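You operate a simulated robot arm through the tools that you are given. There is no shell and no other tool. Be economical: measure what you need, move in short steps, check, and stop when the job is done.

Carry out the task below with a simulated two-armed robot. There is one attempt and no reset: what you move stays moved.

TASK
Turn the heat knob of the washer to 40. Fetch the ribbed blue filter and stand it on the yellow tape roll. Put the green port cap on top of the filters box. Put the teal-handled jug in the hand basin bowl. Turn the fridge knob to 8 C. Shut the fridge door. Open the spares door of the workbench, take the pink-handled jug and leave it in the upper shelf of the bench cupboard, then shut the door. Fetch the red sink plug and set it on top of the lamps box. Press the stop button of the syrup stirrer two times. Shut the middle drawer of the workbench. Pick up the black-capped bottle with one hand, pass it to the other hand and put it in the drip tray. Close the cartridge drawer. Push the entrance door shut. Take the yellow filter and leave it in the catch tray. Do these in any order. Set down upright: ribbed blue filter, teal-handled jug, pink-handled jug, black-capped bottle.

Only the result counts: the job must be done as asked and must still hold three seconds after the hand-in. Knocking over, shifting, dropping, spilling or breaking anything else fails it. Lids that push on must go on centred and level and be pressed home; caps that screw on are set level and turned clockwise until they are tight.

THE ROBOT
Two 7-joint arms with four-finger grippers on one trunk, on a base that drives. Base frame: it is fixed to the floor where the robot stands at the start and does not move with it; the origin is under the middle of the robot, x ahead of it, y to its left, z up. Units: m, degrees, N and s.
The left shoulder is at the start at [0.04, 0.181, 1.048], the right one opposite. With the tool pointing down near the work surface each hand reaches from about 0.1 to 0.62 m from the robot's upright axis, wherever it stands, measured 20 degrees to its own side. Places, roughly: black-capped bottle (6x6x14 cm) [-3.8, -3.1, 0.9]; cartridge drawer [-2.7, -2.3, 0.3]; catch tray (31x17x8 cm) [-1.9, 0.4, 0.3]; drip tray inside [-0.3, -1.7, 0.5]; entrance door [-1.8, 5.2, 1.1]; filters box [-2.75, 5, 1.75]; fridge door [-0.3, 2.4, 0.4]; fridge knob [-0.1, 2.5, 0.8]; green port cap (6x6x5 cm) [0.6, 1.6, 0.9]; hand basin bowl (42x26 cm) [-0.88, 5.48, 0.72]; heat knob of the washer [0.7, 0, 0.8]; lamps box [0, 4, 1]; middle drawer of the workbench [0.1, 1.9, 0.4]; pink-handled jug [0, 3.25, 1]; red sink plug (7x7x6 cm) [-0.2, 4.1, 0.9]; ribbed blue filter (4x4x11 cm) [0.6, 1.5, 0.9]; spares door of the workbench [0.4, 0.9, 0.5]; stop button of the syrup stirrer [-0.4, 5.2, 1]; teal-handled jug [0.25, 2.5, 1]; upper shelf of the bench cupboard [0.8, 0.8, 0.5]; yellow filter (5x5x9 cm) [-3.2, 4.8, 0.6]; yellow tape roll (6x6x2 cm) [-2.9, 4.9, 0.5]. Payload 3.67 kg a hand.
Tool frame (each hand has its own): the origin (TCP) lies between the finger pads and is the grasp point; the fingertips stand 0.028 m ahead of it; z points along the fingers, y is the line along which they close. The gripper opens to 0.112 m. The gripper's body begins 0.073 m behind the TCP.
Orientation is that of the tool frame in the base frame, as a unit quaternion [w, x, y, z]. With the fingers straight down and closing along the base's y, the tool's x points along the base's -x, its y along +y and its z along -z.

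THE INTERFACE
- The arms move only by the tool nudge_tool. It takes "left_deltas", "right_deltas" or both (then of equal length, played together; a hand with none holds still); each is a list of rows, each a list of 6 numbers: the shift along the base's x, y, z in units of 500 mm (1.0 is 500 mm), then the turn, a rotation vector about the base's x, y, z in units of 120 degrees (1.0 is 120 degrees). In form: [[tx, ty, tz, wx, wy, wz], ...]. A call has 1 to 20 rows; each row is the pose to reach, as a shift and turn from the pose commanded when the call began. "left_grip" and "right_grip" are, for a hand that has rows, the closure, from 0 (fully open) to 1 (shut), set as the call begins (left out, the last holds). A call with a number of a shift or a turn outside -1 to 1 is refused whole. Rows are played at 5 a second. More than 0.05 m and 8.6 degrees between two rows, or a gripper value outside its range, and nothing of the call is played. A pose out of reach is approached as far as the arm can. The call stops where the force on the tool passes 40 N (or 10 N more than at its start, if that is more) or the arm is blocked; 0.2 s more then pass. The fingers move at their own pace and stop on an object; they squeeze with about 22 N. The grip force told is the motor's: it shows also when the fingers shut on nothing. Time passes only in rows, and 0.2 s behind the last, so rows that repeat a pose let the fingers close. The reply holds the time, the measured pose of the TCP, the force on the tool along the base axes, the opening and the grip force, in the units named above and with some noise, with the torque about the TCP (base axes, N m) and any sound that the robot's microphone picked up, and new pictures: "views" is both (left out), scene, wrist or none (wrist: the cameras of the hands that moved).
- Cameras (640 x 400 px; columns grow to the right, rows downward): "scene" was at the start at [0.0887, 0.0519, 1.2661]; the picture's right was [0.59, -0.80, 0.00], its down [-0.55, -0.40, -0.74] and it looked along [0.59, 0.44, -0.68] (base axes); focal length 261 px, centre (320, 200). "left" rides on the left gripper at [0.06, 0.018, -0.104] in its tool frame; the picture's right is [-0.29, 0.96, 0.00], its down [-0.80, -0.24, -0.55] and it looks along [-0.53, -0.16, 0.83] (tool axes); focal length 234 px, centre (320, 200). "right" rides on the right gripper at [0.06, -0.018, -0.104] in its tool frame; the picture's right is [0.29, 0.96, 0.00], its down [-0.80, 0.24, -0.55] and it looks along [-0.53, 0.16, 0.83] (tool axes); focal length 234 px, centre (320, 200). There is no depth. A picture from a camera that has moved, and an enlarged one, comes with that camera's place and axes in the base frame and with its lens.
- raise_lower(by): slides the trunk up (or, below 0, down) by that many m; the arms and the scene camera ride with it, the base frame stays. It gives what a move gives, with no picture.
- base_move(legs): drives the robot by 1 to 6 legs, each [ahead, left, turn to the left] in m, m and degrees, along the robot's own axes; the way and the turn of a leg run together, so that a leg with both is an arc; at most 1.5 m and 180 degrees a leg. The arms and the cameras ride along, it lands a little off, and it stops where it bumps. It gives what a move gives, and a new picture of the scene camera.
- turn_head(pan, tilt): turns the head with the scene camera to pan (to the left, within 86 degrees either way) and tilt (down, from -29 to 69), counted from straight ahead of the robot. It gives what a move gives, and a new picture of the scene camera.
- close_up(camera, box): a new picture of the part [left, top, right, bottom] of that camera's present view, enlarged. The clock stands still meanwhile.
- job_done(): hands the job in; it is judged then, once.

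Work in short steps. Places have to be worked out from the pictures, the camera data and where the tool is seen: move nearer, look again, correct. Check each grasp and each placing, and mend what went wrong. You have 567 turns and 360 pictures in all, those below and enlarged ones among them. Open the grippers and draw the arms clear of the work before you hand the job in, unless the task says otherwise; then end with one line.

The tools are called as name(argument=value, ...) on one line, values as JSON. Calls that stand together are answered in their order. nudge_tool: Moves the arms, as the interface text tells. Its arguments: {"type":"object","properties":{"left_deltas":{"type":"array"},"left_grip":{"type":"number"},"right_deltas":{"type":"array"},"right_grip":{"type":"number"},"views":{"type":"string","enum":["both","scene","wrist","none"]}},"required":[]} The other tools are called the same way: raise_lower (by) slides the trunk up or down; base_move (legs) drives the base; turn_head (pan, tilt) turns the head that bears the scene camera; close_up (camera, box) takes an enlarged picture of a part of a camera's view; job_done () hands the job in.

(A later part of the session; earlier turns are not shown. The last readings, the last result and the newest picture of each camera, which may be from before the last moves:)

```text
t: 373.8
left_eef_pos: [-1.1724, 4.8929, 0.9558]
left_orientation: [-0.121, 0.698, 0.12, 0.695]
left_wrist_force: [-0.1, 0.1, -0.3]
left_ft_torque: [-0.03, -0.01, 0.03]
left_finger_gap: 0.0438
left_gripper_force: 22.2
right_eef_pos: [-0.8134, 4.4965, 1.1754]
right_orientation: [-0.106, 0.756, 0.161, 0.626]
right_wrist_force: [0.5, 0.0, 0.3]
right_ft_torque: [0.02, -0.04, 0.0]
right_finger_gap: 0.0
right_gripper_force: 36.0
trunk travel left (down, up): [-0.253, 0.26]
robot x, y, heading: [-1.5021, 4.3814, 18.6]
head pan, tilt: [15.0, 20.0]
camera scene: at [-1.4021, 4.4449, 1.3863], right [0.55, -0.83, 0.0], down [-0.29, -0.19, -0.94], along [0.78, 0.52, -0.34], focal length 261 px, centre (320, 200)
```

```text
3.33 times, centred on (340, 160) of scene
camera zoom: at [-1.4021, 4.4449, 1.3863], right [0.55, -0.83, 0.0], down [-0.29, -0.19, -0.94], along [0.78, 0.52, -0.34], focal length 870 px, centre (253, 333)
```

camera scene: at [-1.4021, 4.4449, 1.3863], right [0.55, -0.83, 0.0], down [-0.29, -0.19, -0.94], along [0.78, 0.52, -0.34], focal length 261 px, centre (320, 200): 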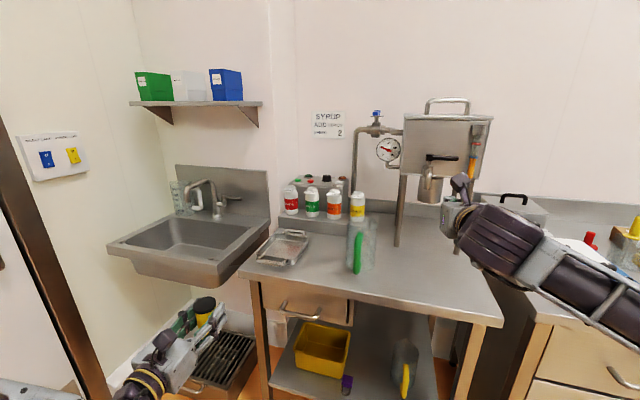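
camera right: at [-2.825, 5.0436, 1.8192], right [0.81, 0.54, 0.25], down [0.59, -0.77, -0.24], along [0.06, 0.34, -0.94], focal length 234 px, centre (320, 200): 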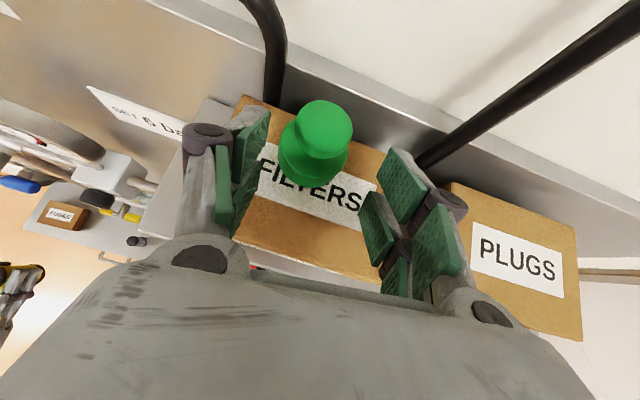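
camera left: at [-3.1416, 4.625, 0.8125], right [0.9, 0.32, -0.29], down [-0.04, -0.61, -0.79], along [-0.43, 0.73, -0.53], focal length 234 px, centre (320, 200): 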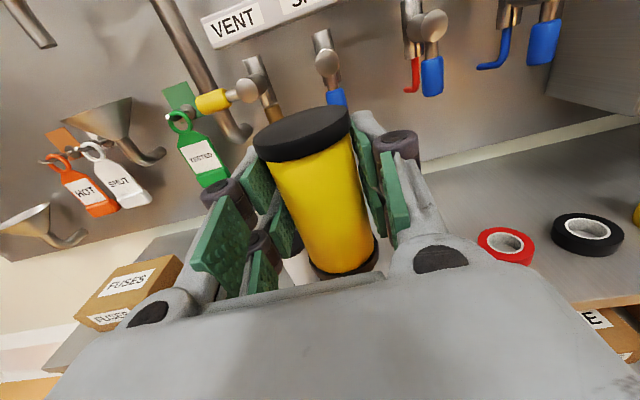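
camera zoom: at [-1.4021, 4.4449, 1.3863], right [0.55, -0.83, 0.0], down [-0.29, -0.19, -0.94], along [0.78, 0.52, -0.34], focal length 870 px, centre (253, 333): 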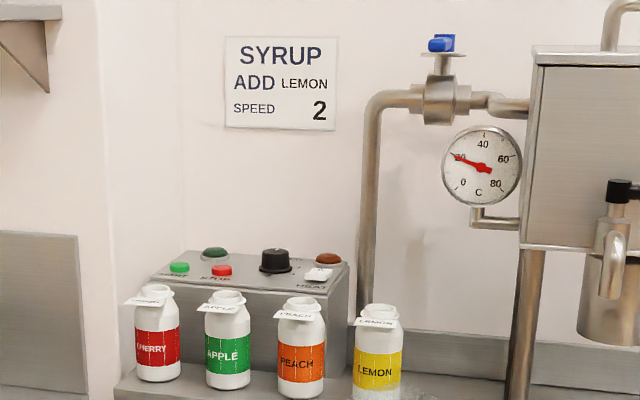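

The STOP button (red) is on the sloped control box behind the bottles, ~0.6 m deep on the bench. I'll approach sideways so the right shoulder is nearer. First tuck the left hand (yellow filter) tool-down close in.

nudge_tool(left_deltas=[[-0.035, -0.025, 0.02, -0.021, 0.0589, 0], [-0.07, -0.05, 0.04, -0.042, 0.118, 0], [-0.106, -0.078, 0.06, -0.063, 0.177, 0], [-0.14, -0.1, 0.08, -0.084, 0.2355, 0], [-0.176, -0.13, 0.1, -0.105, 0.294, 0], [-0.21, -0.155, 0.12, -0.1255, 0.353, 0], [-0.247, -0.18, 0.14, -0.146, 0.412, 0], [-0.28, -0.207, 0.16, -0.167, 0.471, 0], [-0.317, -0.233, 0.18, -0.188, 0.53, 0], [-0.35, -0.26, 0.2, -0.209, 0.589, 0], [-0.388, -0.285, 0.2, -0.23, 0.648, 0], [-0.423, -0.31, 0.2, -0.251, 0.7065, 0]], views="none")

```text
t: 376.4
left_eef_pos: [-1.345, 4.7655, 1.0941]
left_orientation: [-0.005, 0.986, 0.168, -0.002]
left_wrist_force: [0.1, -1.4, -1.1]
left_ft_torque: [0.14, -0.01, 0.05]
left_finger_gap: 0.0437
left_gripper_force: 21.9
left hand out of reach, approached as far as the arm can: row 1, 2, 3, 4, 5, 6, 7, 8, 9, 10, 11, 12
right_eef_pos: [-0.8142, 4.4949, 1.1755]
right_orientation: [-0.107, 0.755, 0.161, 0.626]
right_wrist_force: [0.7, 0.2, 0.0]
right_ft_torque: [0.01, 0.0, 0.02]
right_finger_gap: 0.0
right_gripper_force: 35.5
trunk travel left (down, up): [-0.253, 0.26]
robot x, y, heading: [-1.5005, 4.3879, 18.8]
head pan, tilt: [15.0, 20.0]
```

Now yaw the right fist 45° right and pull it in, then drive to the sideways stance.

nudge_tool(right_deltas=[[-0.042, -0.083, 0, 0, 0, -0.054], [-0.084, -0.167, 0, 0, 0, -0.107], [-0.126, -0.25, 0, 0, 0, -0.161], [-0.168, -0.334, 0, 0, 0, -0.214], [-0.21, -0.418, 0, 0, 0, -0.268], [-0.252, -0.5, 0, 0, 0, -0.321], [-0.295, -0.586, 0, 0, 0, -0.375]], views="none")

base_move(legs=[[0, 0, 44], [0.45, -0.2, 0]])

turn_head(pan=-45, tilt=25)

```text
t: 378.2
left_eef_pos: [-1.345, 4.7654, 1.093]
left_orientation: [0.0, 0.986, 0.168, -0.004]
left_wrist_force: [-0.1, -0.1, -0.4]
left_ft_torque: [0.01, -0.01, -0.03]
left_finger_gap: 0.0439
left_gripper_force: 22.2
right_eef_pos: [-0.9431, 4.227, 1.0775]
right_orientation: [0.157, 0.828, -0.108, 0.527]
right_wrist_force: [0.1, 0.7, 0.2]
right_ft_torque: [0.02, 0.01, 0.02]
right_finger_gap: 0.0
right_gripper_force: 35.8
right hand out of reach, approached as far as the arm can: row 7
trunk travel left (down, up): [-0.253, 0.26]
robot x, y, heading: [-1.5009, 4.3858, 18.5]
head pan, tilt: [15.0, 20.0]
stopped in row 7 (right hand): the arm was blocked; the commanded pose is now the measured one
```

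```text
t: 383.0
left_eef_pos: [-1.3054, 5.0319, 1.0941]
left_orientation: [0.002, 0.858, 0.514, 0.004]
left_wrist_force: [0.8, 0.2, -0.8]
left_ft_torque: [-0.06, -0.01, 0.01]
left_finger_gap: 0.0441
left_gripper_force: 21.7
right_eef_pos: [-0.6412, 4.9016, 1.0865]
right_orientation: [-0.044, 0.81, 0.191, 0.552]
right_wrist_force: [0.4, -0.3, -0.7]
right_ft_torque: [0.03, -0.03, 0.03]
right_finger_gap: 0.0
right_gripper_force: 36.0
trunk travel left (down, up): [-0.253, 0.26]
robot x, y, heading: [-1.1539, 4.652, 61.1]
head pan, tilt: [15.0, 20.0]
stopped in leg 2: the robot was blocked; the commanded pose is now the measured one
camera scene: at [-1.1333, 4.7544, 1.3875], right [0.97, -0.24, 0.01], down [-0.07, -0.33, -0.94], along [0.23, 0.91, -0.33], focal length 261 px, centre (320, 200)
```

scene: 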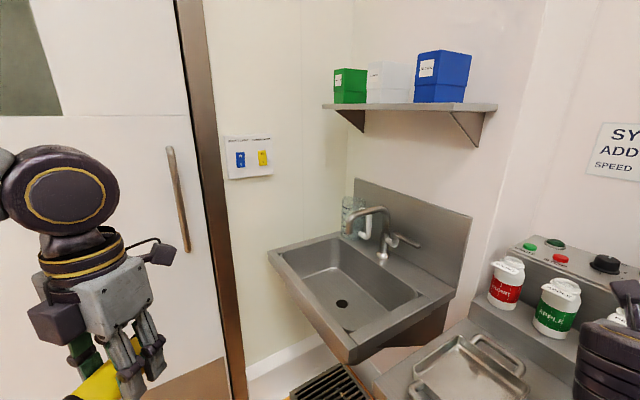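

```text
t: 384.3
left_eef_pos: [-1.3065, 5.0278, 1.0962]
left_orientation: [-0.001, 0.857, 0.515, 0.005]
left_wrist_force: [-0.5, -0.4, -0.5]
left_ft_torque: [0.01, 0.03, -0.03]
left_finger_gap: 0.0438
left_gripper_force: 22.7
right_eef_pos: [-0.6435, 4.9005, 1.0851]
right_orientation: [-0.045, 0.809, 0.193, 0.553]
right_wrist_force: [0.7, -0.1, 1.2]
right_ft_torque: [0.0, 0.02, 0.0]
right_finger_gap: 0.0001
right_gripper_force: 35.6
trunk travel left (down, up): [-0.253, 0.26]
robot x, y, heading: [-1.1516, 4.6524, 61.4]
head pan, tilt: [-45.0, 25.0]
camera scene: at [-1.0677, 4.6858, 1.3797], right [0.28, -0.96, -0.01], down [-0.39, -0.11, -0.91], along [0.88, 0.26, -0.41], focal length 261 px, centre (320, 200)
```

scene: 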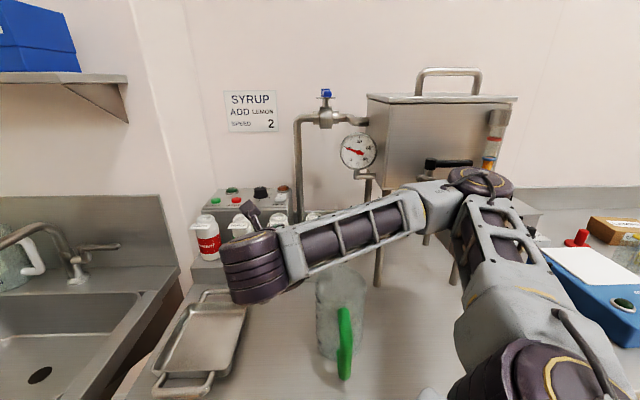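

I bumped the bench edge lightly; ease back and slide left along the bench so the hand lines up with the button.

base_move(legs=[[-0.036, 0.034, 0], [0.137, 0.145, 0]])

close_up(camera="right", box=[0, 0, 640, 400])

```text
t: 386.4
left_eef_pos: [-1.4052, 5.2121, 1.0938]
left_orientation: [0.001, 0.856, 0.517, -0.003]
left_wrist_force: [-0.4, 0.2, -0.3]
left_ft_torque: [-0.02, -0.02, -0.05]
left_finger_gap: 0.0437
left_gripper_force: 21.8
right_eef_pos: [-0.741, 5.0895, 1.0768]
right_orientation: [-0.044, 0.812, 0.199, 0.547]
right_wrist_force: [0.7, 0.1, -0.2]
right_ft_torque: [0.01, -0.01, -0.04]
right_finger_gap: 0.0002
right_gripper_force: 35.9
trunk travel left (down, up): [-0.253, 0.26]
robot x, y, heading: [-1.2591, 4.8267, 61.4]
head pan, tilt: [-45.0, 25.0]
camera scene: at [-1.1606, 4.8744, 1.3782], right [0.28, -0.96, 0.0], down [-0.4, -0.12, -0.91], along [0.87, 0.26, -0.42], focal length 261 px, centre (320, 200)
```

scene: 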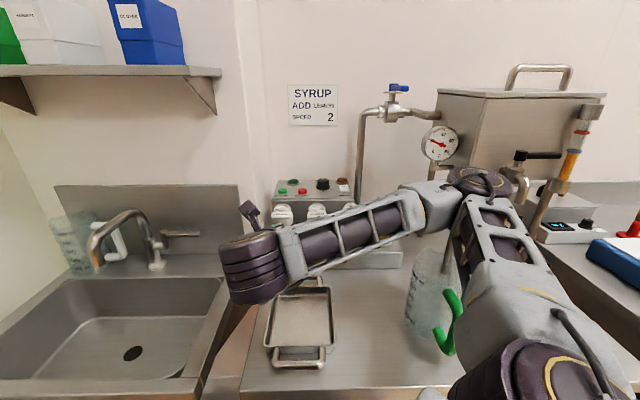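

```text
1.00 times, centred on (320, 200) of right (not enlarged: the box is as wide or as high as the picture)
camera zoom: at [-0.8196, 5.0905, 1.1694], right [0.45, -0.8, 0.4], down [-0.65, -0.6, -0.47], along [0.61, -0.05, -0.79], focal length 234 px, centre (320, 200)
```

zoom: 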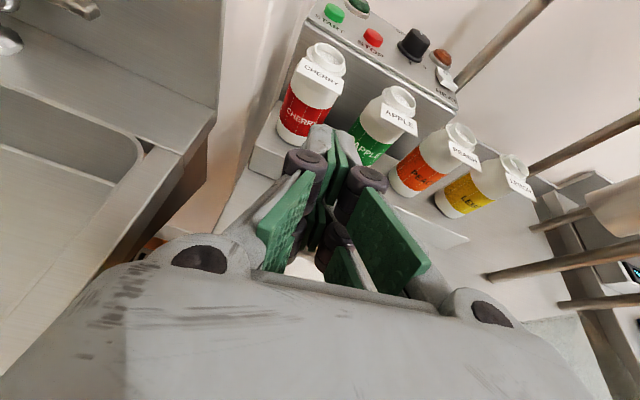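

STOP button at (-0.416, 5.155, 1.04); bottle tops ~1.035. Raise slightly, pitch 13° more, and move over the button.

nudge_tool(right_deltas=[[0, 0, 0.05, -0.017, 0.05, 0], [0.04, 0.01, 0.09, -0.034, 0.103, 0], [0.13, 0.03, 0.09, -0.034, 0.103, 0], [0.22, 0.05, 0.09, -0.034, 0.103, 0], [0.31, 0.07, 0.09, -0.034, 0.103, 0], [0.4, 0.085, 0.09, -0.034, 0.103, 0], [0.49, 0.1, 0.09, -0.034, 0.103, 0]], views="wrist")

```text
t: 388.0
left_eef_pos: [-1.4051, 5.2119, 1.0936]
left_orientation: [0.0, 0.856, 0.518, -0.004]
left_wrist_force: [-0.6, 0.0, -1.1]
left_ft_torque: [0.01, 0.0, -0.02]
left_finger_gap: 0.0439
left_gripper_force: 21.6
right_eef_pos: [-0.4967, 5.1365, 1.122]
right_orientation: [-0.037, 0.867, 0.213, 0.449]
right_wrist_force: [-0.1, 0.3, -0.3]
right_ft_torque: [0.01, -0.02, -0.02]
right_finger_gap: 0.0001
right_gripper_force: 35.3
trunk travel left (down, up): [-0.253, 0.26]
robot x, y, heading: [-1.2596, 4.8284, 61.6]
head pan, tilt: [-45.0, 25.0]
camera right: at [-0.5518, 5.1463, 1.2285], right [0.53, -0.77, 0.35], down [-0.73, -0.62, -0.27], along [0.43, -0.11, -0.9], focal length 234 px, centre (320, 200)
```

right: 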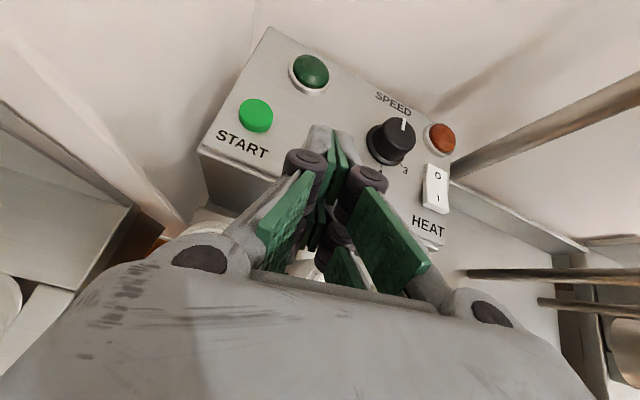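

STOP lies between START and SPEED under my fingertips, ≈(-0.411, 5.155). Move the tip above it.

nudge_tool(right_deltas=[[0.064, 0.012, -0.02, 0, 0, 0], [0.128, 0.024, -0.05, 0, 0, 0]], views="both")

close_up(camera="scene", box=[240, 140, 400, 240])

```text
t: 388.6
left_eef_pos: [-1.4044, 5.2126, 1.0933]
left_orientation: [0.001, 0.856, 0.517, -0.004]
left_wrist_force: [0.0, 0.8, -0.5]
left_ft_torque: [-0.02, -0.01, -0.02]
left_finger_gap: 0.0438
left_gripper_force: 22.1
right_eef_pos: [-0.4303, 5.1493, 1.0972]
right_orientation: [-0.036, 0.867, 0.212, 0.449]
right_wrist_force: [0.1, 0.6, -0.5]
right_ft_torque: [-0.03, 0.03, 0.0]
right_finger_gap: 0.0
right_gripper_force: 35.4
trunk travel left (down, up): [-0.253, 0.26]
robot x, y, heading: [-1.2584, 4.8241, 61.4]
head pan, tilt: [-45.0, 25.0]
camera scene: at [-1.159, 4.8742, 1.3781], right [0.28, -0.96, 0.0], down [-0.41, -0.12, -0.91], along [0.87, 0.26, -0.42], focal length 261 px, centre (320, 200)
camera right: at [-0.486, 5.1588, 1.204], right [0.53, -0.77, 0.35], down [-0.73, -0.62, -0.27], along [0.43, -0.11, -0.9], focal length 234 px, centre (320, 200)
```

scene: 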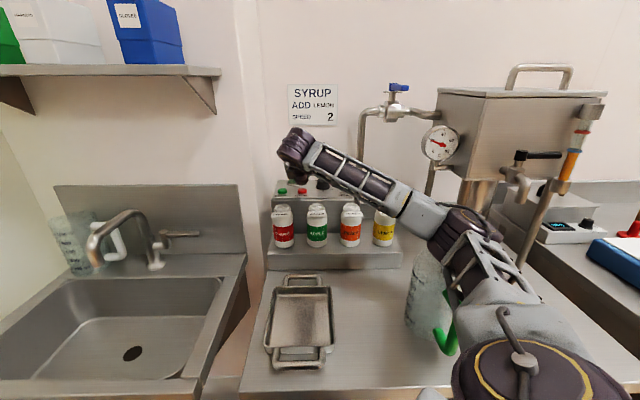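
right: 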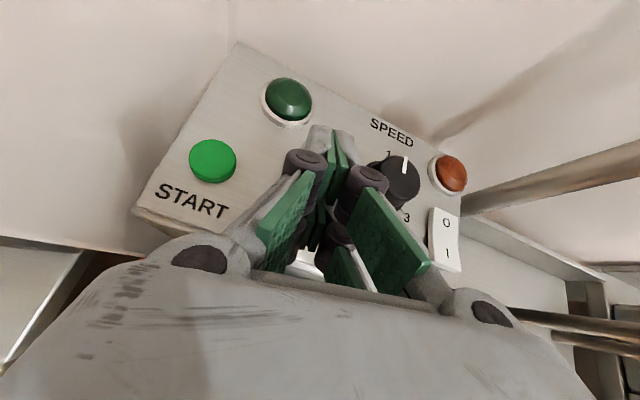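

```text
4.00 times, centred on (320, 190) of scene
camera zoom: at [-1.159, 4.8742, 1.3781], right [0.28, -0.96, 0.0], down [-0.41, -0.12, -0.91], along [0.87, 0.26, -0.42], focal length 1044 px, centre (320, 240)
```

zoom: 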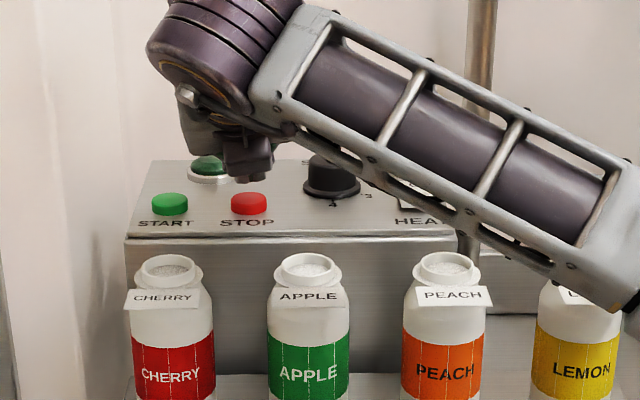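

The tip is right over STOP. Press down gently.

nudge_tool(right_deltas=[[0, 0, -0.03, 0, 0, 0], [0, 0, -0.05, 0, 0, 0], [0, 0, -0.062, 0, 0, 0]], views="none")

```text
t: 389.4
left_eef_pos: [-1.4102, 5.2106, 1.094]
left_orientation: [0.001, 0.856, 0.518, -0.001]
left_wrist_force: [-0.3, -0.2, -0.4]
left_ft_torque: [0.02, -0.03, -0.02]
left_finger_gap: 0.044
left_gripper_force: 21.9
right_eef_pos: [-0.4358, 5.1467, 1.073]
right_orientation: [-0.035, 0.866, 0.21, 0.453]
right_wrist_force: [-3.5, -1.0, 6.5]
right_ft_torque: [-0.04, 0.08, -0.01]
right_finger_gap: 0.0062
right_gripper_force: 35.2
trunk travel left (down, up): [-0.253, 0.26]
robot x, y, heading: [-1.2596, 4.826, 61.5]
head pan, tilt: [-45.0, 25.0]
heard: click
```

A click: first press registered. Release upward.

nudge_tool(right_deltas=[[0.01, 0.004, 0.02, 0, 0, 0], [0.01, 0.004, 0.05, 0, 0, 0], [0.01, 0.004, 0.05, 0, 0, 0]], views="none")

nudge_tool(right_deltas=[[0, 0, -0.03, 0, 0, 0], [0, 0, -0.05, 0, 0, 0], [0, 0, -0.058, 0, 0, 0]], views="none")

```text
t: 390.2
left_eef_pos: [-1.4129, 5.2094, 1.0936]
left_orientation: [0.002, 0.856, 0.517, 0.001]
left_wrist_force: [-0.4, 0.6, -0.7]
left_ft_torque: [0.02, 0.0, -0.02]
left_finger_gap: 0.0438
left_gripper_force: 22.0
right_eef_pos: [-0.432, 5.1473, 1.0986]
right_orientation: [-0.033, 0.866, 0.208, 0.453]
right_wrist_force: [-1.1, 0.3, -0.5]
right_ft_torque: [0.0, 0.01, 0.03]
right_finger_gap: 0.0001
right_gripper_force: 35.6
trunk travel left (down, up): [-0.253, 0.26]
robot x, y, heading: [-1.2606, 4.826, 61.3]
head pan, tilt: [-45.0, 25.0]
```

```text
t: 391.0
left_eef_pos: [-1.4168, 5.2124, 1.0925]
left_orientation: [0.003, 0.856, 0.517, 0.002]
left_wrist_force: [0.1, -0.1, -0.9]
left_ft_torque: [-0.02, -0.04, -0.01]
left_finger_gap: 0.0439
left_gripper_force: 22.2
right_eef_pos: [-0.434, 5.1454, 1.0802]
right_orientation: [-0.032, 0.863, 0.206, 0.46]
right_wrist_force: [0.1, -0.9, -0.3]
right_ft_torque: [0.0, -0.01, 0.01]
right_finger_gap: 0.0002
right_gripper_force: 35.9
trunk travel left (down, up): [-0.253, 0.26]
robot x, y, heading: [-1.2557, 4.8287, 61.6]
head pan, tilt: [-45.0, 25.0]
```

Not yet pressed; continue down.

nudge_tool(right_deltas=[[0, 0, -0.008, 0, 0, 0], [0, 0, -0.012, 0, 0, 0]], views="none")

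```text
t: 391.8
left_eef_pos: [-1.4137, 5.2119, 1.0912]
left_orientation: [0.004, 0.856, 0.516, 0.001]
left_wrist_force: [0.8, 0.2, -0.1]
left_ft_torque: [0.02, 0.08, -0.05]
left_finger_gap: 0.0438
left_gripper_force: 21.9
right_eef_pos: [-0.4232, 5.1361, 1.084]
right_orientation: [-0.03, 0.862, 0.197, 0.466]
right_wrist_force: [0.6, 0.2, -1.0]
right_ft_torque: [-0.01, 0.03, 0.01]
right_finger_gap: 0.0001
right_gripper_force: 35.5
trunk travel left (down, up): [-0.253, 0.26]
robot x, y, heading: [-1.2564, 4.8259, 61.3]
head pan, tilt: [-45.0, 25.0]
stopped in row 2 (right hand): the arm was blocked; the commanded pose is now the measured one
```

The arm is blocked by something; look.

turn_head(pan=-45, tilt=35)

```text
t: 392.5
left_eef_pos: [-1.4145, 5.2122, 1.0924]
left_orientation: [0.004, 0.855, 0.518, 0.001]
left_wrist_force: [-1.3, -0.4, -0.6]
left_ft_torque: [-0.01, 0.0, -0.02]
left_finger_gap: 0.044
left_gripper_force: 22.4
right_eef_pos: [-0.4255, 5.139, 1.0813]
right_orientation: [-0.03, 0.863, 0.2, 0.464]
right_wrist_force: [0.5, 0.1, 0.2]
right_ft_torque: [0.01, 0.01, 0.01]
right_finger_gap: 0.0
right_gripper_force: 35.8
trunk travel left (down, up): [-0.253, 0.26]
robot x, y, heading: [-1.258, 4.8287, 61.2]
head pan, tilt: [-45.0, 35.0]
camera scene: at [-1.1772, 4.8738, 1.3635], right [0.28, -0.96, 0.0], down [-0.54, -0.16, -0.83], along [0.79, 0.23, -0.56], focal length 261 px, centre (320, 200)
```

scene: 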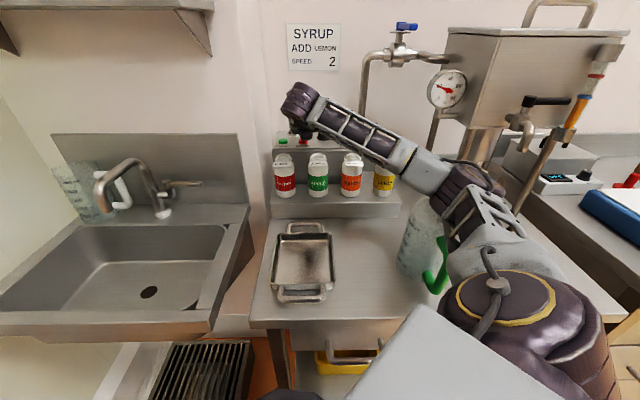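

close_up(camera="scene", box=[360, 140, 560, 310])

```text
2.35 times, centred on (460, 225) of scene
camera zoom: at [-1.1772, 4.8738, 1.3635], right [0.28, -0.96, 0.0], down [-0.54, -0.16, -0.83], along [0.79, 0.23, -0.56], focal length 614 px, centre (-9, 141)
```

zoom: 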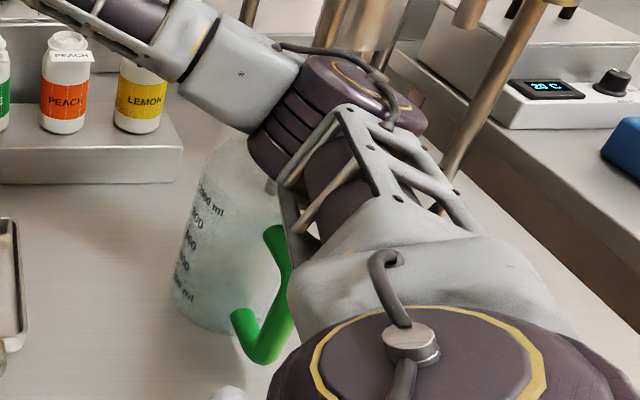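

The elbow is over the jug's rim. Raise the trunk 6 cm so the elbow clears, then lower the hand with the arm.

raise_lower(by=0.07)

nudge_tool(right_deltas=[[-0.01, 0.03, -0.05, 0, 0, 0], [-0.012, 0.03, -0.1, 0, 0, 0]], views="both")

```text
t: 393.6
left_eef_pos: [-1.4036, 5.2101, 1.1643]
left_orientation: [0.0, 0.856, 0.517, -0.004]
left_wrist_force: [0.2, 0.2, -1.1]
left_ft_torque: [0.01, -0.01, 0.0]
left_finger_gap: 0.044
left_gripper_force: 21.6
right_eef_pos: [-0.4173, 5.1412, 1.1349]
right_orientation: [-0.032, 0.866, 0.203, 0.456]
right_wrist_force: [0.4, -0.8, 0.7]
right_ft_torque: [-0.03, 0.03, 0.04]
right_finger_gap: 0.0001
right_gripper_force: 35.9
trunk travel left (down, up): [-0.323, 0.19]
robot x, y, heading: [-1.2565, 4.8256, 61.5]
head pan, tilt: [-45.0, 35.0]
heard: click
```

```text
t: 394.2
left_eef_pos: [-1.4038, 5.211, 1.1629]
left_orientation: [0.0, 0.856, 0.517, -0.004]
left_wrist_force: [-0.4, 0.2, -1.4]
left_ft_torque: [0.02, -0.03, 0.02]
left_finger_gap: 0.0437
left_gripper_force: 21.6
right_eef_pos: [-0.423, 5.1557, 1.0858]
right_orientation: [-0.033, 0.866, 0.203, 0.456]
right_wrist_force: [0.4, -1.2, 1.1]
right_ft_torque: [0.01, 0.01, -0.02]
right_finger_gap: 0.0002
right_gripper_force: 35.4
trunk travel left (down, up): [-0.323, 0.19]
robot x, y, heading: [-1.2595, 4.8225, 61.5]
head pan, tilt: [-45.0, 35.0]
camera scene: at [-1.1629, 4.8718, 1.4315], right [0.28, -0.96, 0.0], down [-0.55, -0.16, -0.82], along [0.79, 0.23, -0.57], focal length 261 px, centre (320, 200)
camera right: at [-0.4815, 5.1658, 1.1906], right [0.51, -0.78, 0.35], down [-0.74, -0.61, -0.29], along [0.44, -0.11, -0.89], focal length 234 px, centre (320, 200)
```

scene: 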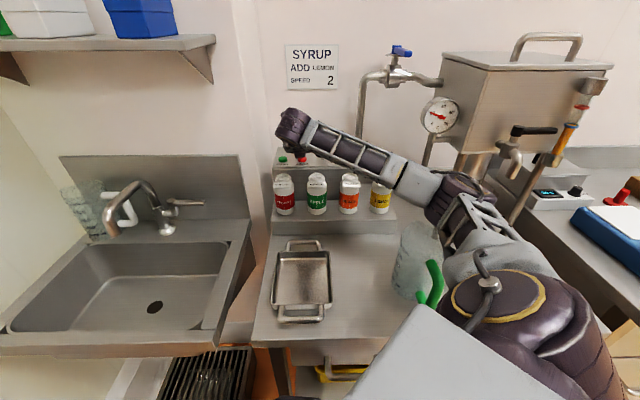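
right: 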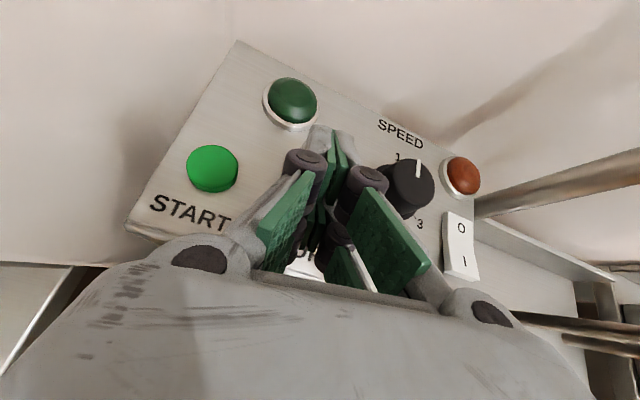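

The click during the trunk move came when the released arm dipped onto STOP – that makes two presses. Check the jug under the elbow before leaving.

close_up(camera="scene", box=[340, 180, 500, 320])

```text
2.86 times, centred on (420, 250) of scene
camera zoom: at [-1.1629, 4.8718, 1.4315], right [0.28, -0.96, 0.0], down [-0.55, -0.16, -0.82], along [0.79, 0.23, -0.57], focal length 746 px, centre (34, 57)
```

zoom: 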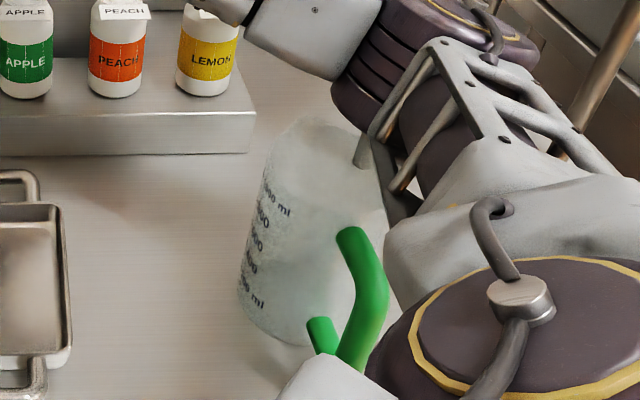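

The jug is upright and at its place. Raise the trunk, then pull the right hand back over the bottles.

raise_lower(by=0.1)

nudge_tool(right_deltas=[[-0.08, -0.02, 0.01, 0, 0, 0], [-0.17, -0.04, 0.01, 0, 0, 0], [-0.26, -0.06, 0.01, 0, 0, 0], [-0.35, -0.08, 0.01, 0, 0, 0], [-0.44, -0.1, 0.01, 0, 0, 0], [-0.52, -0.12, 0.01, 0, 0, 0]], views="none")

base_move(legs=[[-0.3, 0.15, 0]])

```text
t: 395.5
left_eef_pos: [-1.404, 5.2121, 1.2642]
left_orientation: [0.0, 0.856, 0.517, -0.003]
left_wrist_force: [-0.9, -0.6, -0.9]
left_ft_torque: [-0.01, -0.01, -0.03]
left_finger_gap: 0.044
left_gripper_force: 22.1
right_eef_pos: [-0.4247, 5.1563, 1.1849]
right_orientation: [-0.033, 0.866, 0.203, 0.455]
right_wrist_force: [0.0, 0.2, 0.2]
right_ft_torque: [-0.01, -0.02, 0.0]
right_finger_gap: 0.0
right_gripper_force: 35.6
trunk travel left (down, up): [-0.423, 0.09]
robot x, y, heading: [-1.2588, 4.8292, 61.4]
head pan, tilt: [-45.0, 35.0]
```

```text
t: 396.9
left_eef_pos: [-1.4035, 5.2115, 1.2634]
left_orientation: [0.001, 0.855, 0.518, -0.003]
left_wrist_force: [-0.3, -0.3, -1.3]
left_ft_torque: [-0.01, -0.04, 0.0]
left_finger_gap: 0.0437
left_gripper_force: 22.1
right_eef_pos: [-0.6863, 5.0979, 1.1926]
right_orientation: [-0.033, 0.866, 0.203, 0.457]
right_wrist_force: [0.0, 0.0, 0.6]
right_ft_torque: [-0.05, -0.01, 0.04]
right_finger_gap: 0.0001
right_gripper_force: 35.3
trunk travel left (down, up): [-0.423, 0.09]
robot x, y, heading: [-1.2577, 4.8278, 61.7]
head pan, tilt: [-45.0, 35.0]
```

```text
t: 399.1
left_eef_pos: [-1.6747, 5.0284, 1.2651]
left_orientation: [0.0, 0.855, 0.519, -0.004]
left_wrist_force: [0.6, 0.1, 0.0]
left_ft_torque: [0.03, 0.01, -0.01]
left_finger_gap: 0.0441
left_gripper_force: 21.7
right_eef_pos: [-0.9562, 4.9172, 1.1917]
right_orientation: [-0.034, 0.866, 0.205, 0.455]
right_wrist_force: [0.3, 0.3, 0.0]
right_ft_torque: [0.0, -0.03, 0.0]
right_finger_gap: 0.0001
right_gripper_force: 35.7
trunk travel left (down, up): [-0.423, 0.09]
robot x, y, heading: [-1.5299, 4.642, 61.6]
head pan, tilt: [-45.0, 35.0]
camera scene: at [-1.4333, 4.6902, 1.5319], right [0.29, -0.96, 0.0], down [-0.55, -0.17, -0.82], along [0.78, 0.23, -0.57], focal length 261 px, centre (320, 200)
```

scene: 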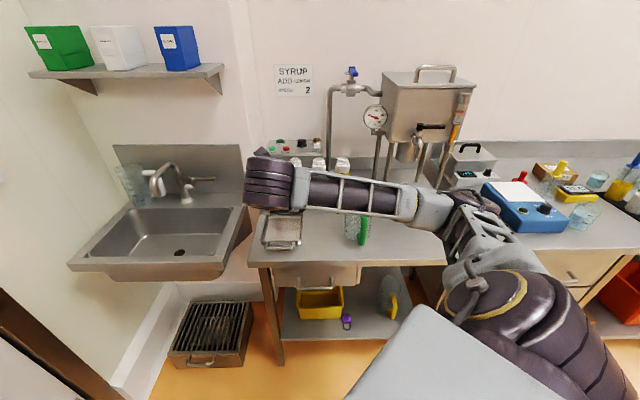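

Next the red sink plug. Slide along the bench to the right, keeping the sideways stance.

base_move(legs=[[-0.57, -0.6, 0], [0.14, -0.14, 0]])

turn_head(pan=-45, tilt=35)

```text
t: 404.7
left_eef_pos: [-1.2259, 4.3062, 1.2637]
left_orientation: [0.001, 0.854, 0.521, -0.003]
left_wrist_force: [0.3, 0.3, -1.2]
left_ft_torque: [-0.01, -0.03, -0.04]
left_finger_gap: 0.0438
left_gripper_force: 22.6
right_eef_pos: [-0.5045, 4.1995, 1.193]
right_orientation: [-0.035, 0.864, 0.207, 0.457]
right_wrist_force: [-0.1, 0.3, 0.3]
right_ft_torque: [-0.01, 0.0, -0.05]
right_finger_gap: 0.0002
right_gripper_force: 35.7
trunk travel left (down, up): [-0.423, 0.09]
robot x, y, heading: [-1.0704, 3.9249, 61.8]
head pan, tilt: [-45.0, 35.0]
camera scene: at [-0.9817, 3.9692, 1.5322], right [0.29, -0.96, 0.0], down [-0.55, -0.17, -0.82], along [0.78, 0.24, -0.57], focal length 261 px, centre (320, 200)
```

scene: 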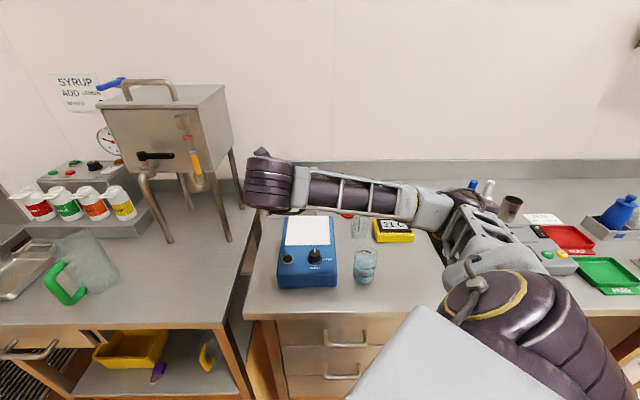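

```text
t: 405.3
left_eef_pos: [-1.2244, 4.3065, 1.2634]
left_orientation: [0.0, 0.853, 0.522, -0.002]
left_wrist_force: [-0.6, -0.7, -0.7]
left_ft_torque: [0.02, 0.03, 0.0]
left_finger_gap: 0.0438
left_gripper_force: 21.6
right_eef_pos: [-0.505, 4.2003, 1.1936]
right_orientation: [-0.036, 0.864, 0.208, 0.456]
right_wrist_force: [0.3, -0.4, -0.5]
right_ft_torque: [0.01, 0.01, 0.02]
right_finger_gap: 0.0
right_gripper_force: 36.1
trunk travel left (down, up): [-0.423, 0.09]
robot x, y, heading: [-1.0731, 3.9252, 61.8]
head pan, tilt: [-45.0, 35.0]
camera scene: at [-0.9803, 3.9696, 1.5321], right [0.29, -0.96, 0.0], down [-0.55, -0.17, -0.82], along [0.78, 0.24, -0.57], focal length 261 px, centre (320, 200)
```

scene: 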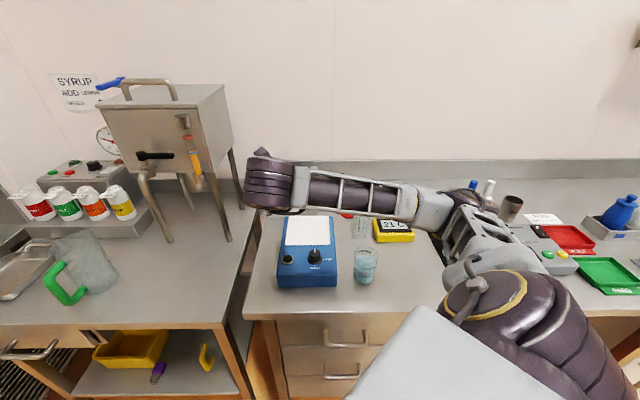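

Zoom to check the green-handled jug on the syrup bench.

close_up(camera="scene", box=[0, 160, 240, 340])

```text
2.22 times, centred on (120, 250) of scene
camera zoom: at [-0.9803, 3.9696, 1.5321], right [0.29, -0.96, 0.0], down [-0.55, -0.17, -0.82], along [0.78, 0.24, -0.57], focal length 580 px, centre (764, 89)
```

zoom: 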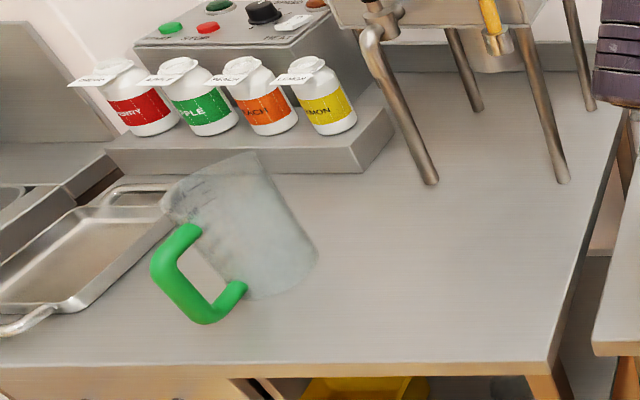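

All upright. Now look with the right wrist camera for the plug.

close_up(camera="right", box=[0, 0, 640, 400])

```text
1.00 times, centred on (320, 200) of right (not enlarged: the box is as wide or as high as the picture)
camera zoom: at [-0.5625, 4.2084, 1.2988], right [0.52, -0.78, 0.35], down [-0.73, -0.62, -0.29], along [0.44, -0.11, -0.89], focal length 234 px, centre (320, 200)
```

zoom: 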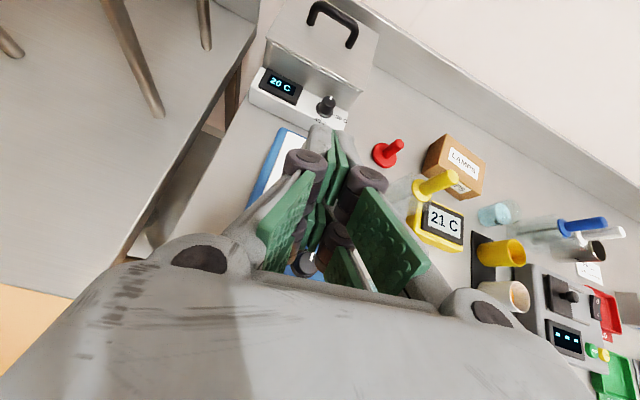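

Plug at (-0.164, 4.094); a yellow-stoppered bottle sits close to its front-right. Turn the base right 30° so the hand comes in from the left, and shift.

base_move(legs=[[0, 0, -30], [0.14, 0.17, 0]])

close_up(camera="right", box=[0, 0, 640, 400])

```text
t: 408.6
left_eef_pos: [-0.9811, 4.5425, 1.2646]
left_orientation: [-0.001, 0.959, 0.283, -0.002]
left_wrist_force: [0.2, 0.1, -0.8]
left_ft_torque: [0.0, -0.02, 0.03]
left_finger_gap: 0.0436
left_gripper_force: 21.7
right_eef_pos: [-0.4127, 4.0898, 1.1932]
right_orientation: [0.083, 0.889, -0.023, 0.45]
right_wrist_force: [0.1, -0.2, 0.6]
right_ft_torque: [0.0, -0.03, -0.02]
right_finger_gap: 0.0
right_gripper_force: 36.0
trunk travel left (down, up): [-0.423, 0.09]
robot x, y, heading: [-1.046, 4.1388, 31.8]
head pan, tilt: [-45.0, 35.0]
camera scene: at [-0.9398, 4.1302, 1.5321], right [-0.23, -0.97, 0.0], down [-0.56, 0.13, -0.82], along [0.8, -0.18, -0.57], focal length 261 px, centre (320, 200)
```

scene: 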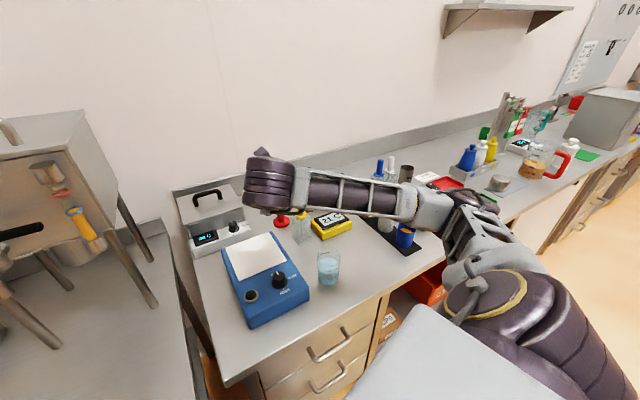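

```text
1.00 times, centred on (320, 200) of right (not enlarged: the box is as wide or as high as the picture)
camera zoom: at [-0.457, 4.1266, 1.2985], right [0.06, -0.93, 0.35], down [-0.94, -0.17, -0.29], along [0.33, -0.32, -0.89], focal length 234 px, centre (320, 200)
```

zoom: 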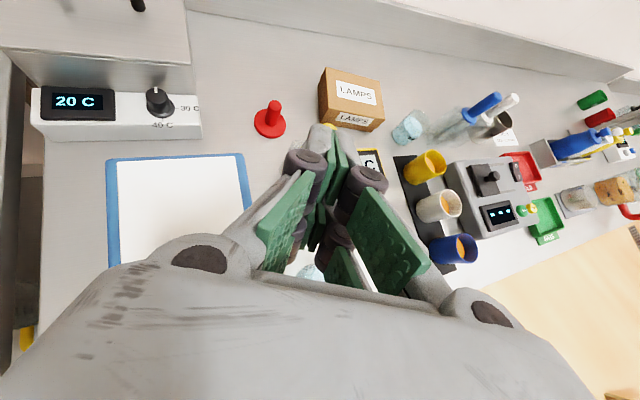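

Plug (-0.16, 4.095); bottle near (-0.25, 4.03); LAMPS box top centre (-0.078, 3.947), z≈0.953. Yaw 18° further right and pitch steeper, then to pre-grasp.

nudge_tool(right_deltas=[[0.03, 0.02, 0, 0, 0, -0.05], [0.06, 0.04, 0, 0, 0, -0.1], [0.09, 0.06, 0, 0, 0, -0.15]], right_grip=0.45, views="none")

nudge_tool(right_deltas=[[0.06, 0.005, -0.05, 0.031, 0.054, 0], [0.12, 0.01, -0.12, 0.0625, 0.108, 0], [0.18, 0.014, -0.2, 0.0625, 0.108, 0], [0.24, 0.014, -0.28, 0.0625, 0.108, 0]], views="wrist")

```text
t: 409.6
left_eef_pos: [-0.9809, 4.5432, 1.2636]
left_orientation: [0.0, 0.959, 0.282, -0.002]
left_wrist_force: [-0.4, -0.2, -0.9]
left_ft_torque: [0.02, 0.0, -0.03]
left_finger_gap: 0.0436
left_gripper_force: 21.8
right_eef_pos: [-0.3923, 4.1056, 1.1012]
right_orientation: [0.203, 0.897, -0.133, 0.369]
right_wrist_force: [-0.3, -0.6, 0.7]
right_ft_torque: [0.02, -0.02, 0.01]
right_finger_gap: 0.0616
right_gripper_force: 0.0
trunk travel left (down, up): [-0.423, 0.09]
robot x, y, heading: [-1.0431, 4.1394, 32.0]
head pan, tilt: [-45.0, 35.0]
stopped in row 3 (right hand): the arm was blocked; the commanded pose is now the measured one
```

```text
t: 410.6
left_eef_pos: [-0.9819, 4.5475, 1.2622]
left_orientation: [0.0, 0.959, 0.282, -0.004]
left_wrist_force: [0.4, 0.2, -1.2]
left_ft_torque: [-0.01, 0.05, -0.04]
left_finger_gap: 0.0435
left_gripper_force: 22.1
right_eef_pos: [-0.2747, 4.1158, 0.9645]
right_orientation: [0.158, 0.945, -0.132, 0.256]
right_wrist_force: [-3.6, 5.1, 14.0]
right_ft_torque: [0.59, 0.21, 0.17]
right_finger_gap: 0.0816
right_gripper_force: 1.5
trunk travel left (down, up): [-0.423, 0.09]
robot x, y, heading: [-1.0422, 4.1353, 32.0]
head pan, tilt: [-45.0, 35.0]
camera right: at [-0.2657, 4.1598, 1.0758], right [-0.08, -0.92, 0.37], down [-0.99, 0.12, 0.09], along [-0.13, -0.36, -0.92], focal length 234 px, centre (320, 200)
```

right: 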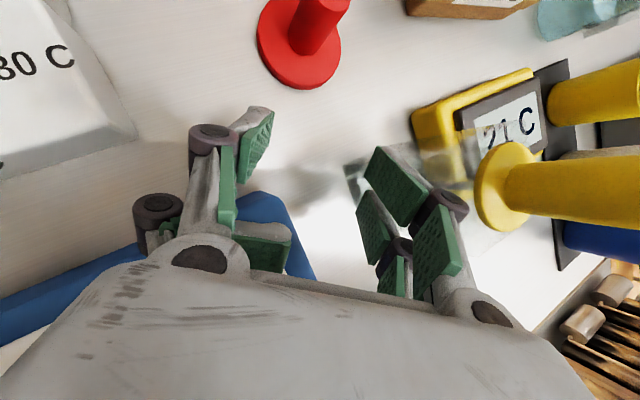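

Too low too early – a finger touches the blue meter. Lift straight up immediately.

nudge_tool(right_deltas=[[0, 0.005, 0.07, 0, 0, 0], [0, 0.005, 0.15, 0, 0, 0], [0, 0.005, 0.22, 0, 0, 0]], views="both")

```text
t: 411.4
left_eef_pos: [-0.9802, 4.5438, 1.2643]
left_orientation: [-0.001, 0.959, 0.282, -0.003]
left_wrist_force: [0.3, 0.8, -0.6]
left_ft_torque: [0.02, -0.01, 0.01]
left_finger_gap: 0.0439
left_gripper_force: 21.8
right_eef_pos: [-0.2705, 4.114, 1.073]
right_orientation: [0.157, 0.945, -0.133, 0.256]
right_wrist_force: [-0.8, -0.9, -0.3]
right_ft_torque: [-0.01, 0.01, -0.01]
right_finger_gap: 0.066
right_gripper_force: 0.3
trunk travel left (down, up): [-0.423, 0.09]
robot x, y, heading: [-1.0417, 4.1378, 31.6]
head pan, tilt: [-45.0, 35.0]
camera scene: at [-0.9391, 4.131, 1.532], right [-0.23, -0.97, 0.0], down [-0.56, 0.13, -0.82], along [0.8, -0.18, -0.57], focal length 261 px, centre (320, 200)
camera right: at [-0.2623, 4.158, 1.1852], right [-0.08, -0.93, 0.37], down [-0.99, 0.12, 0.09], along [-0.13, -0.36, -0.92], focal length 234 px, centre (320, 200)
```

scene: 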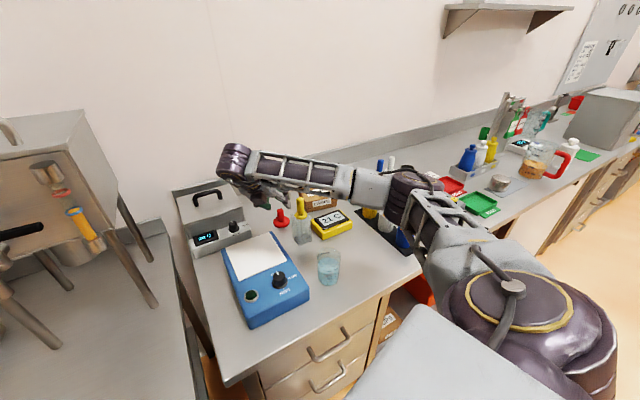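
right: 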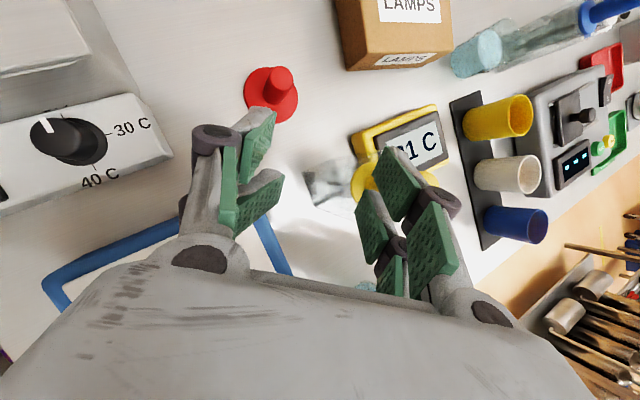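

Meter and bottle are unmoved. Plug at (-0.165, 4.096). Go to pre-grasp up-left of it, then along the tool axis.

nudge_tool(right_deltas=[[0.06, 0.02, -0.04, 0, 0, 0], [0.127, 0.034, -0.11, 0, 0, 0], [0.165, 0.004, -0.18, 0, 0, 0]], right_grip=0.55, views="wrist")

```text
t: 412.2
left_eef_pos: [-0.9797, 4.543, 1.264]
left_orientation: [-0.001, 0.959, 0.282, -0.002]
left_wrist_force: [0.1, -0.4, 0.1]
left_ft_torque: [0.02, -0.01, 0.02]
left_finger_gap: 0.0438
left_gripper_force: 22.6
right_eef_pos: [-0.1883, 4.1158, 0.981]
right_orientation: [0.157, 0.945, -0.132, 0.256]
right_wrist_force: [0.3, -0.3, 1.2]
right_ft_torque: [0.02, -0.04, -0.01]
right_finger_gap: 0.0503
right_gripper_force: 0.0
trunk travel left (down, up): [-0.423, 0.09]
robot x, y, heading: [-1.0405, 4.1402, 32.1]
head pan, tilt: [-45.0, 35.0]
camera right: at [-0.1791, 4.1597, 1.0936], right [-0.08, -0.93, 0.37], down [-0.99, 0.12, 0.09], along [-0.13, -0.36, -0.92], focal length 234 px, centre (320, 200)
```

right: 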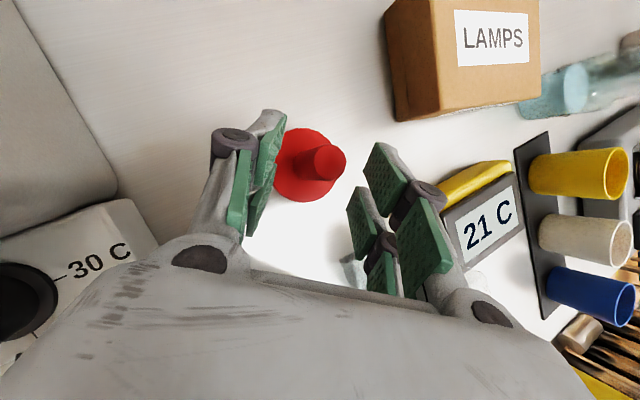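

Stem is between the fingers. Advance along the axis and close.

nudge_tool(right_deltas=[[0.02, -0.024, -0.05, 0, 0, 0], [0.042, -0.048, -0.104, 0, 0, 0]], views="none")

nudge_tool(right_deltas=[[0, 0, 0, 0, 0, 0], [0, 0, 0, 0, 0, 0]], right_grip=1, views="wrist")

```text
t: 412.8
left_eef_pos: [-0.9865, 4.5486, 1.2623]
left_orientation: [0.002, 0.959, 0.283, -0.003]
left_wrist_force: [-0.2, 0.4, -1.1]
left_ft_torque: [-0.06, -0.01, 0.0]
left_finger_gap: 0.0436
left_gripper_force: 22.5
right_eef_pos: [-0.1702, 4.0989, 0.936]
right_orientation: [0.156, 0.944, -0.132, 0.261]
right_wrist_force: [1.1, 14.6, 28.7]
right_ft_torque: [0.22, 0.3, -0.44]
right_finger_gap: 0.068
right_gripper_force: 14.9
trunk travel left (down, up): [-0.423, 0.09]
robot x, y, heading: [-1.046, 4.1369, 31.9]
head pan, tilt: [-45.0, 35.0]
```

```text
t: 413.4
left_eef_pos: [-0.9853, 4.5476, 1.2633]
left_orientation: [0.001, 0.959, 0.282, -0.001]
left_wrist_force: [0.3, 0.0, -0.3]
left_ft_torque: [0.0, 0.0, -0.02]
left_finger_gap: 0.0439
left_gripper_force: 22.0
right_eef_pos: [-0.1688, 4.0982, 0.9351]
right_orientation: [0.155, 0.944, -0.132, 0.26]
right_wrist_force: [0.3, 20.1, 33.6]
right_ft_torque: [0.34, 0.45, -0.13]
right_finger_gap: 0.0664
right_gripper_force: 22.0
trunk travel left (down, up): [-0.423, 0.09]
robot x, y, heading: [-1.0439, 4.1391, 32.1]
head pan, tilt: [-45.0, 35.0]
camera right: at [-0.1614, 4.1415, 1.0483], right [-0.08, -0.93, 0.37], down [-0.99, 0.12, 0.08], along [-0.12, -0.36, -0.93], focal length 234 px, centre (320, 200)
```

right: 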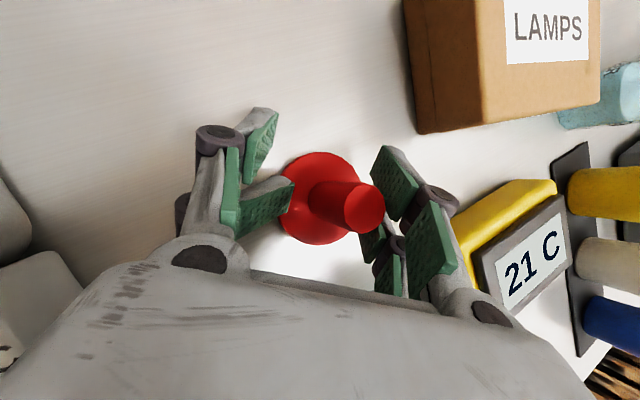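

The left finger landed on the plug's disc. Open, raise, re-centre over the stem (now at (-0.181, 4.076)).

nudge_tool(right_deltas=[[0, 0.0, 0.03, 0, 0, 0], [-0.02, -0.03, 0.06, 0, 0, 0], [-0.024, -0.044, 0.06, 0, 0, 0]], right_grip=0.5, views="wrist")

```text
t: 414.2
left_eef_pos: [-0.9821, 4.5452, 1.2632]
left_orientation: [0.0, 0.959, 0.282, -0.002]
left_wrist_force: [-0.2, -0.1, -0.3]
left_ft_torque: [-0.01, -0.01, 0.0]
left_finger_gap: 0.0438
left_gripper_force: 22.4
right_eef_pos: [-0.1814, 4.071, 0.9567]
right_orientation: [0.159, 0.944, -0.133, 0.255]
right_wrist_force: [-0.2, 0.1, 0.2]
right_ft_torque: [-0.01, 0.0, -0.01]
right_finger_gap: 0.0569
right_gripper_force: 0.1
trunk travel left (down, up): [-0.423, 0.09]
robot x, y, heading: [-1.0445, 4.1383, 32.2]
head pan, tilt: [-45.0, 35.0]
camera right: at [-0.1708, 4.1147, 1.0698], right [-0.08, -0.92, 0.37], down [-0.99, 0.12, 0.09], along [-0.13, -0.36, -0.92], focal length 234 px, centre (320, 200)
```

right: 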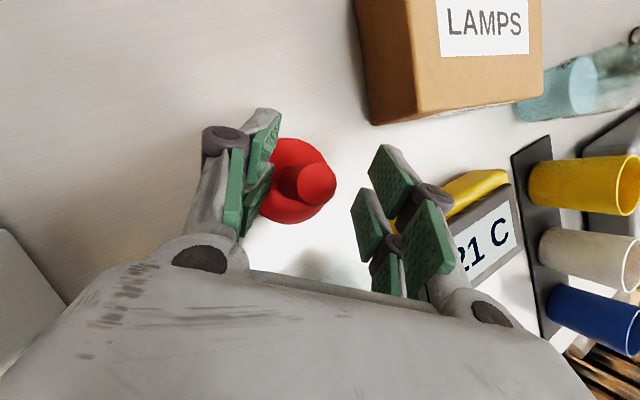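

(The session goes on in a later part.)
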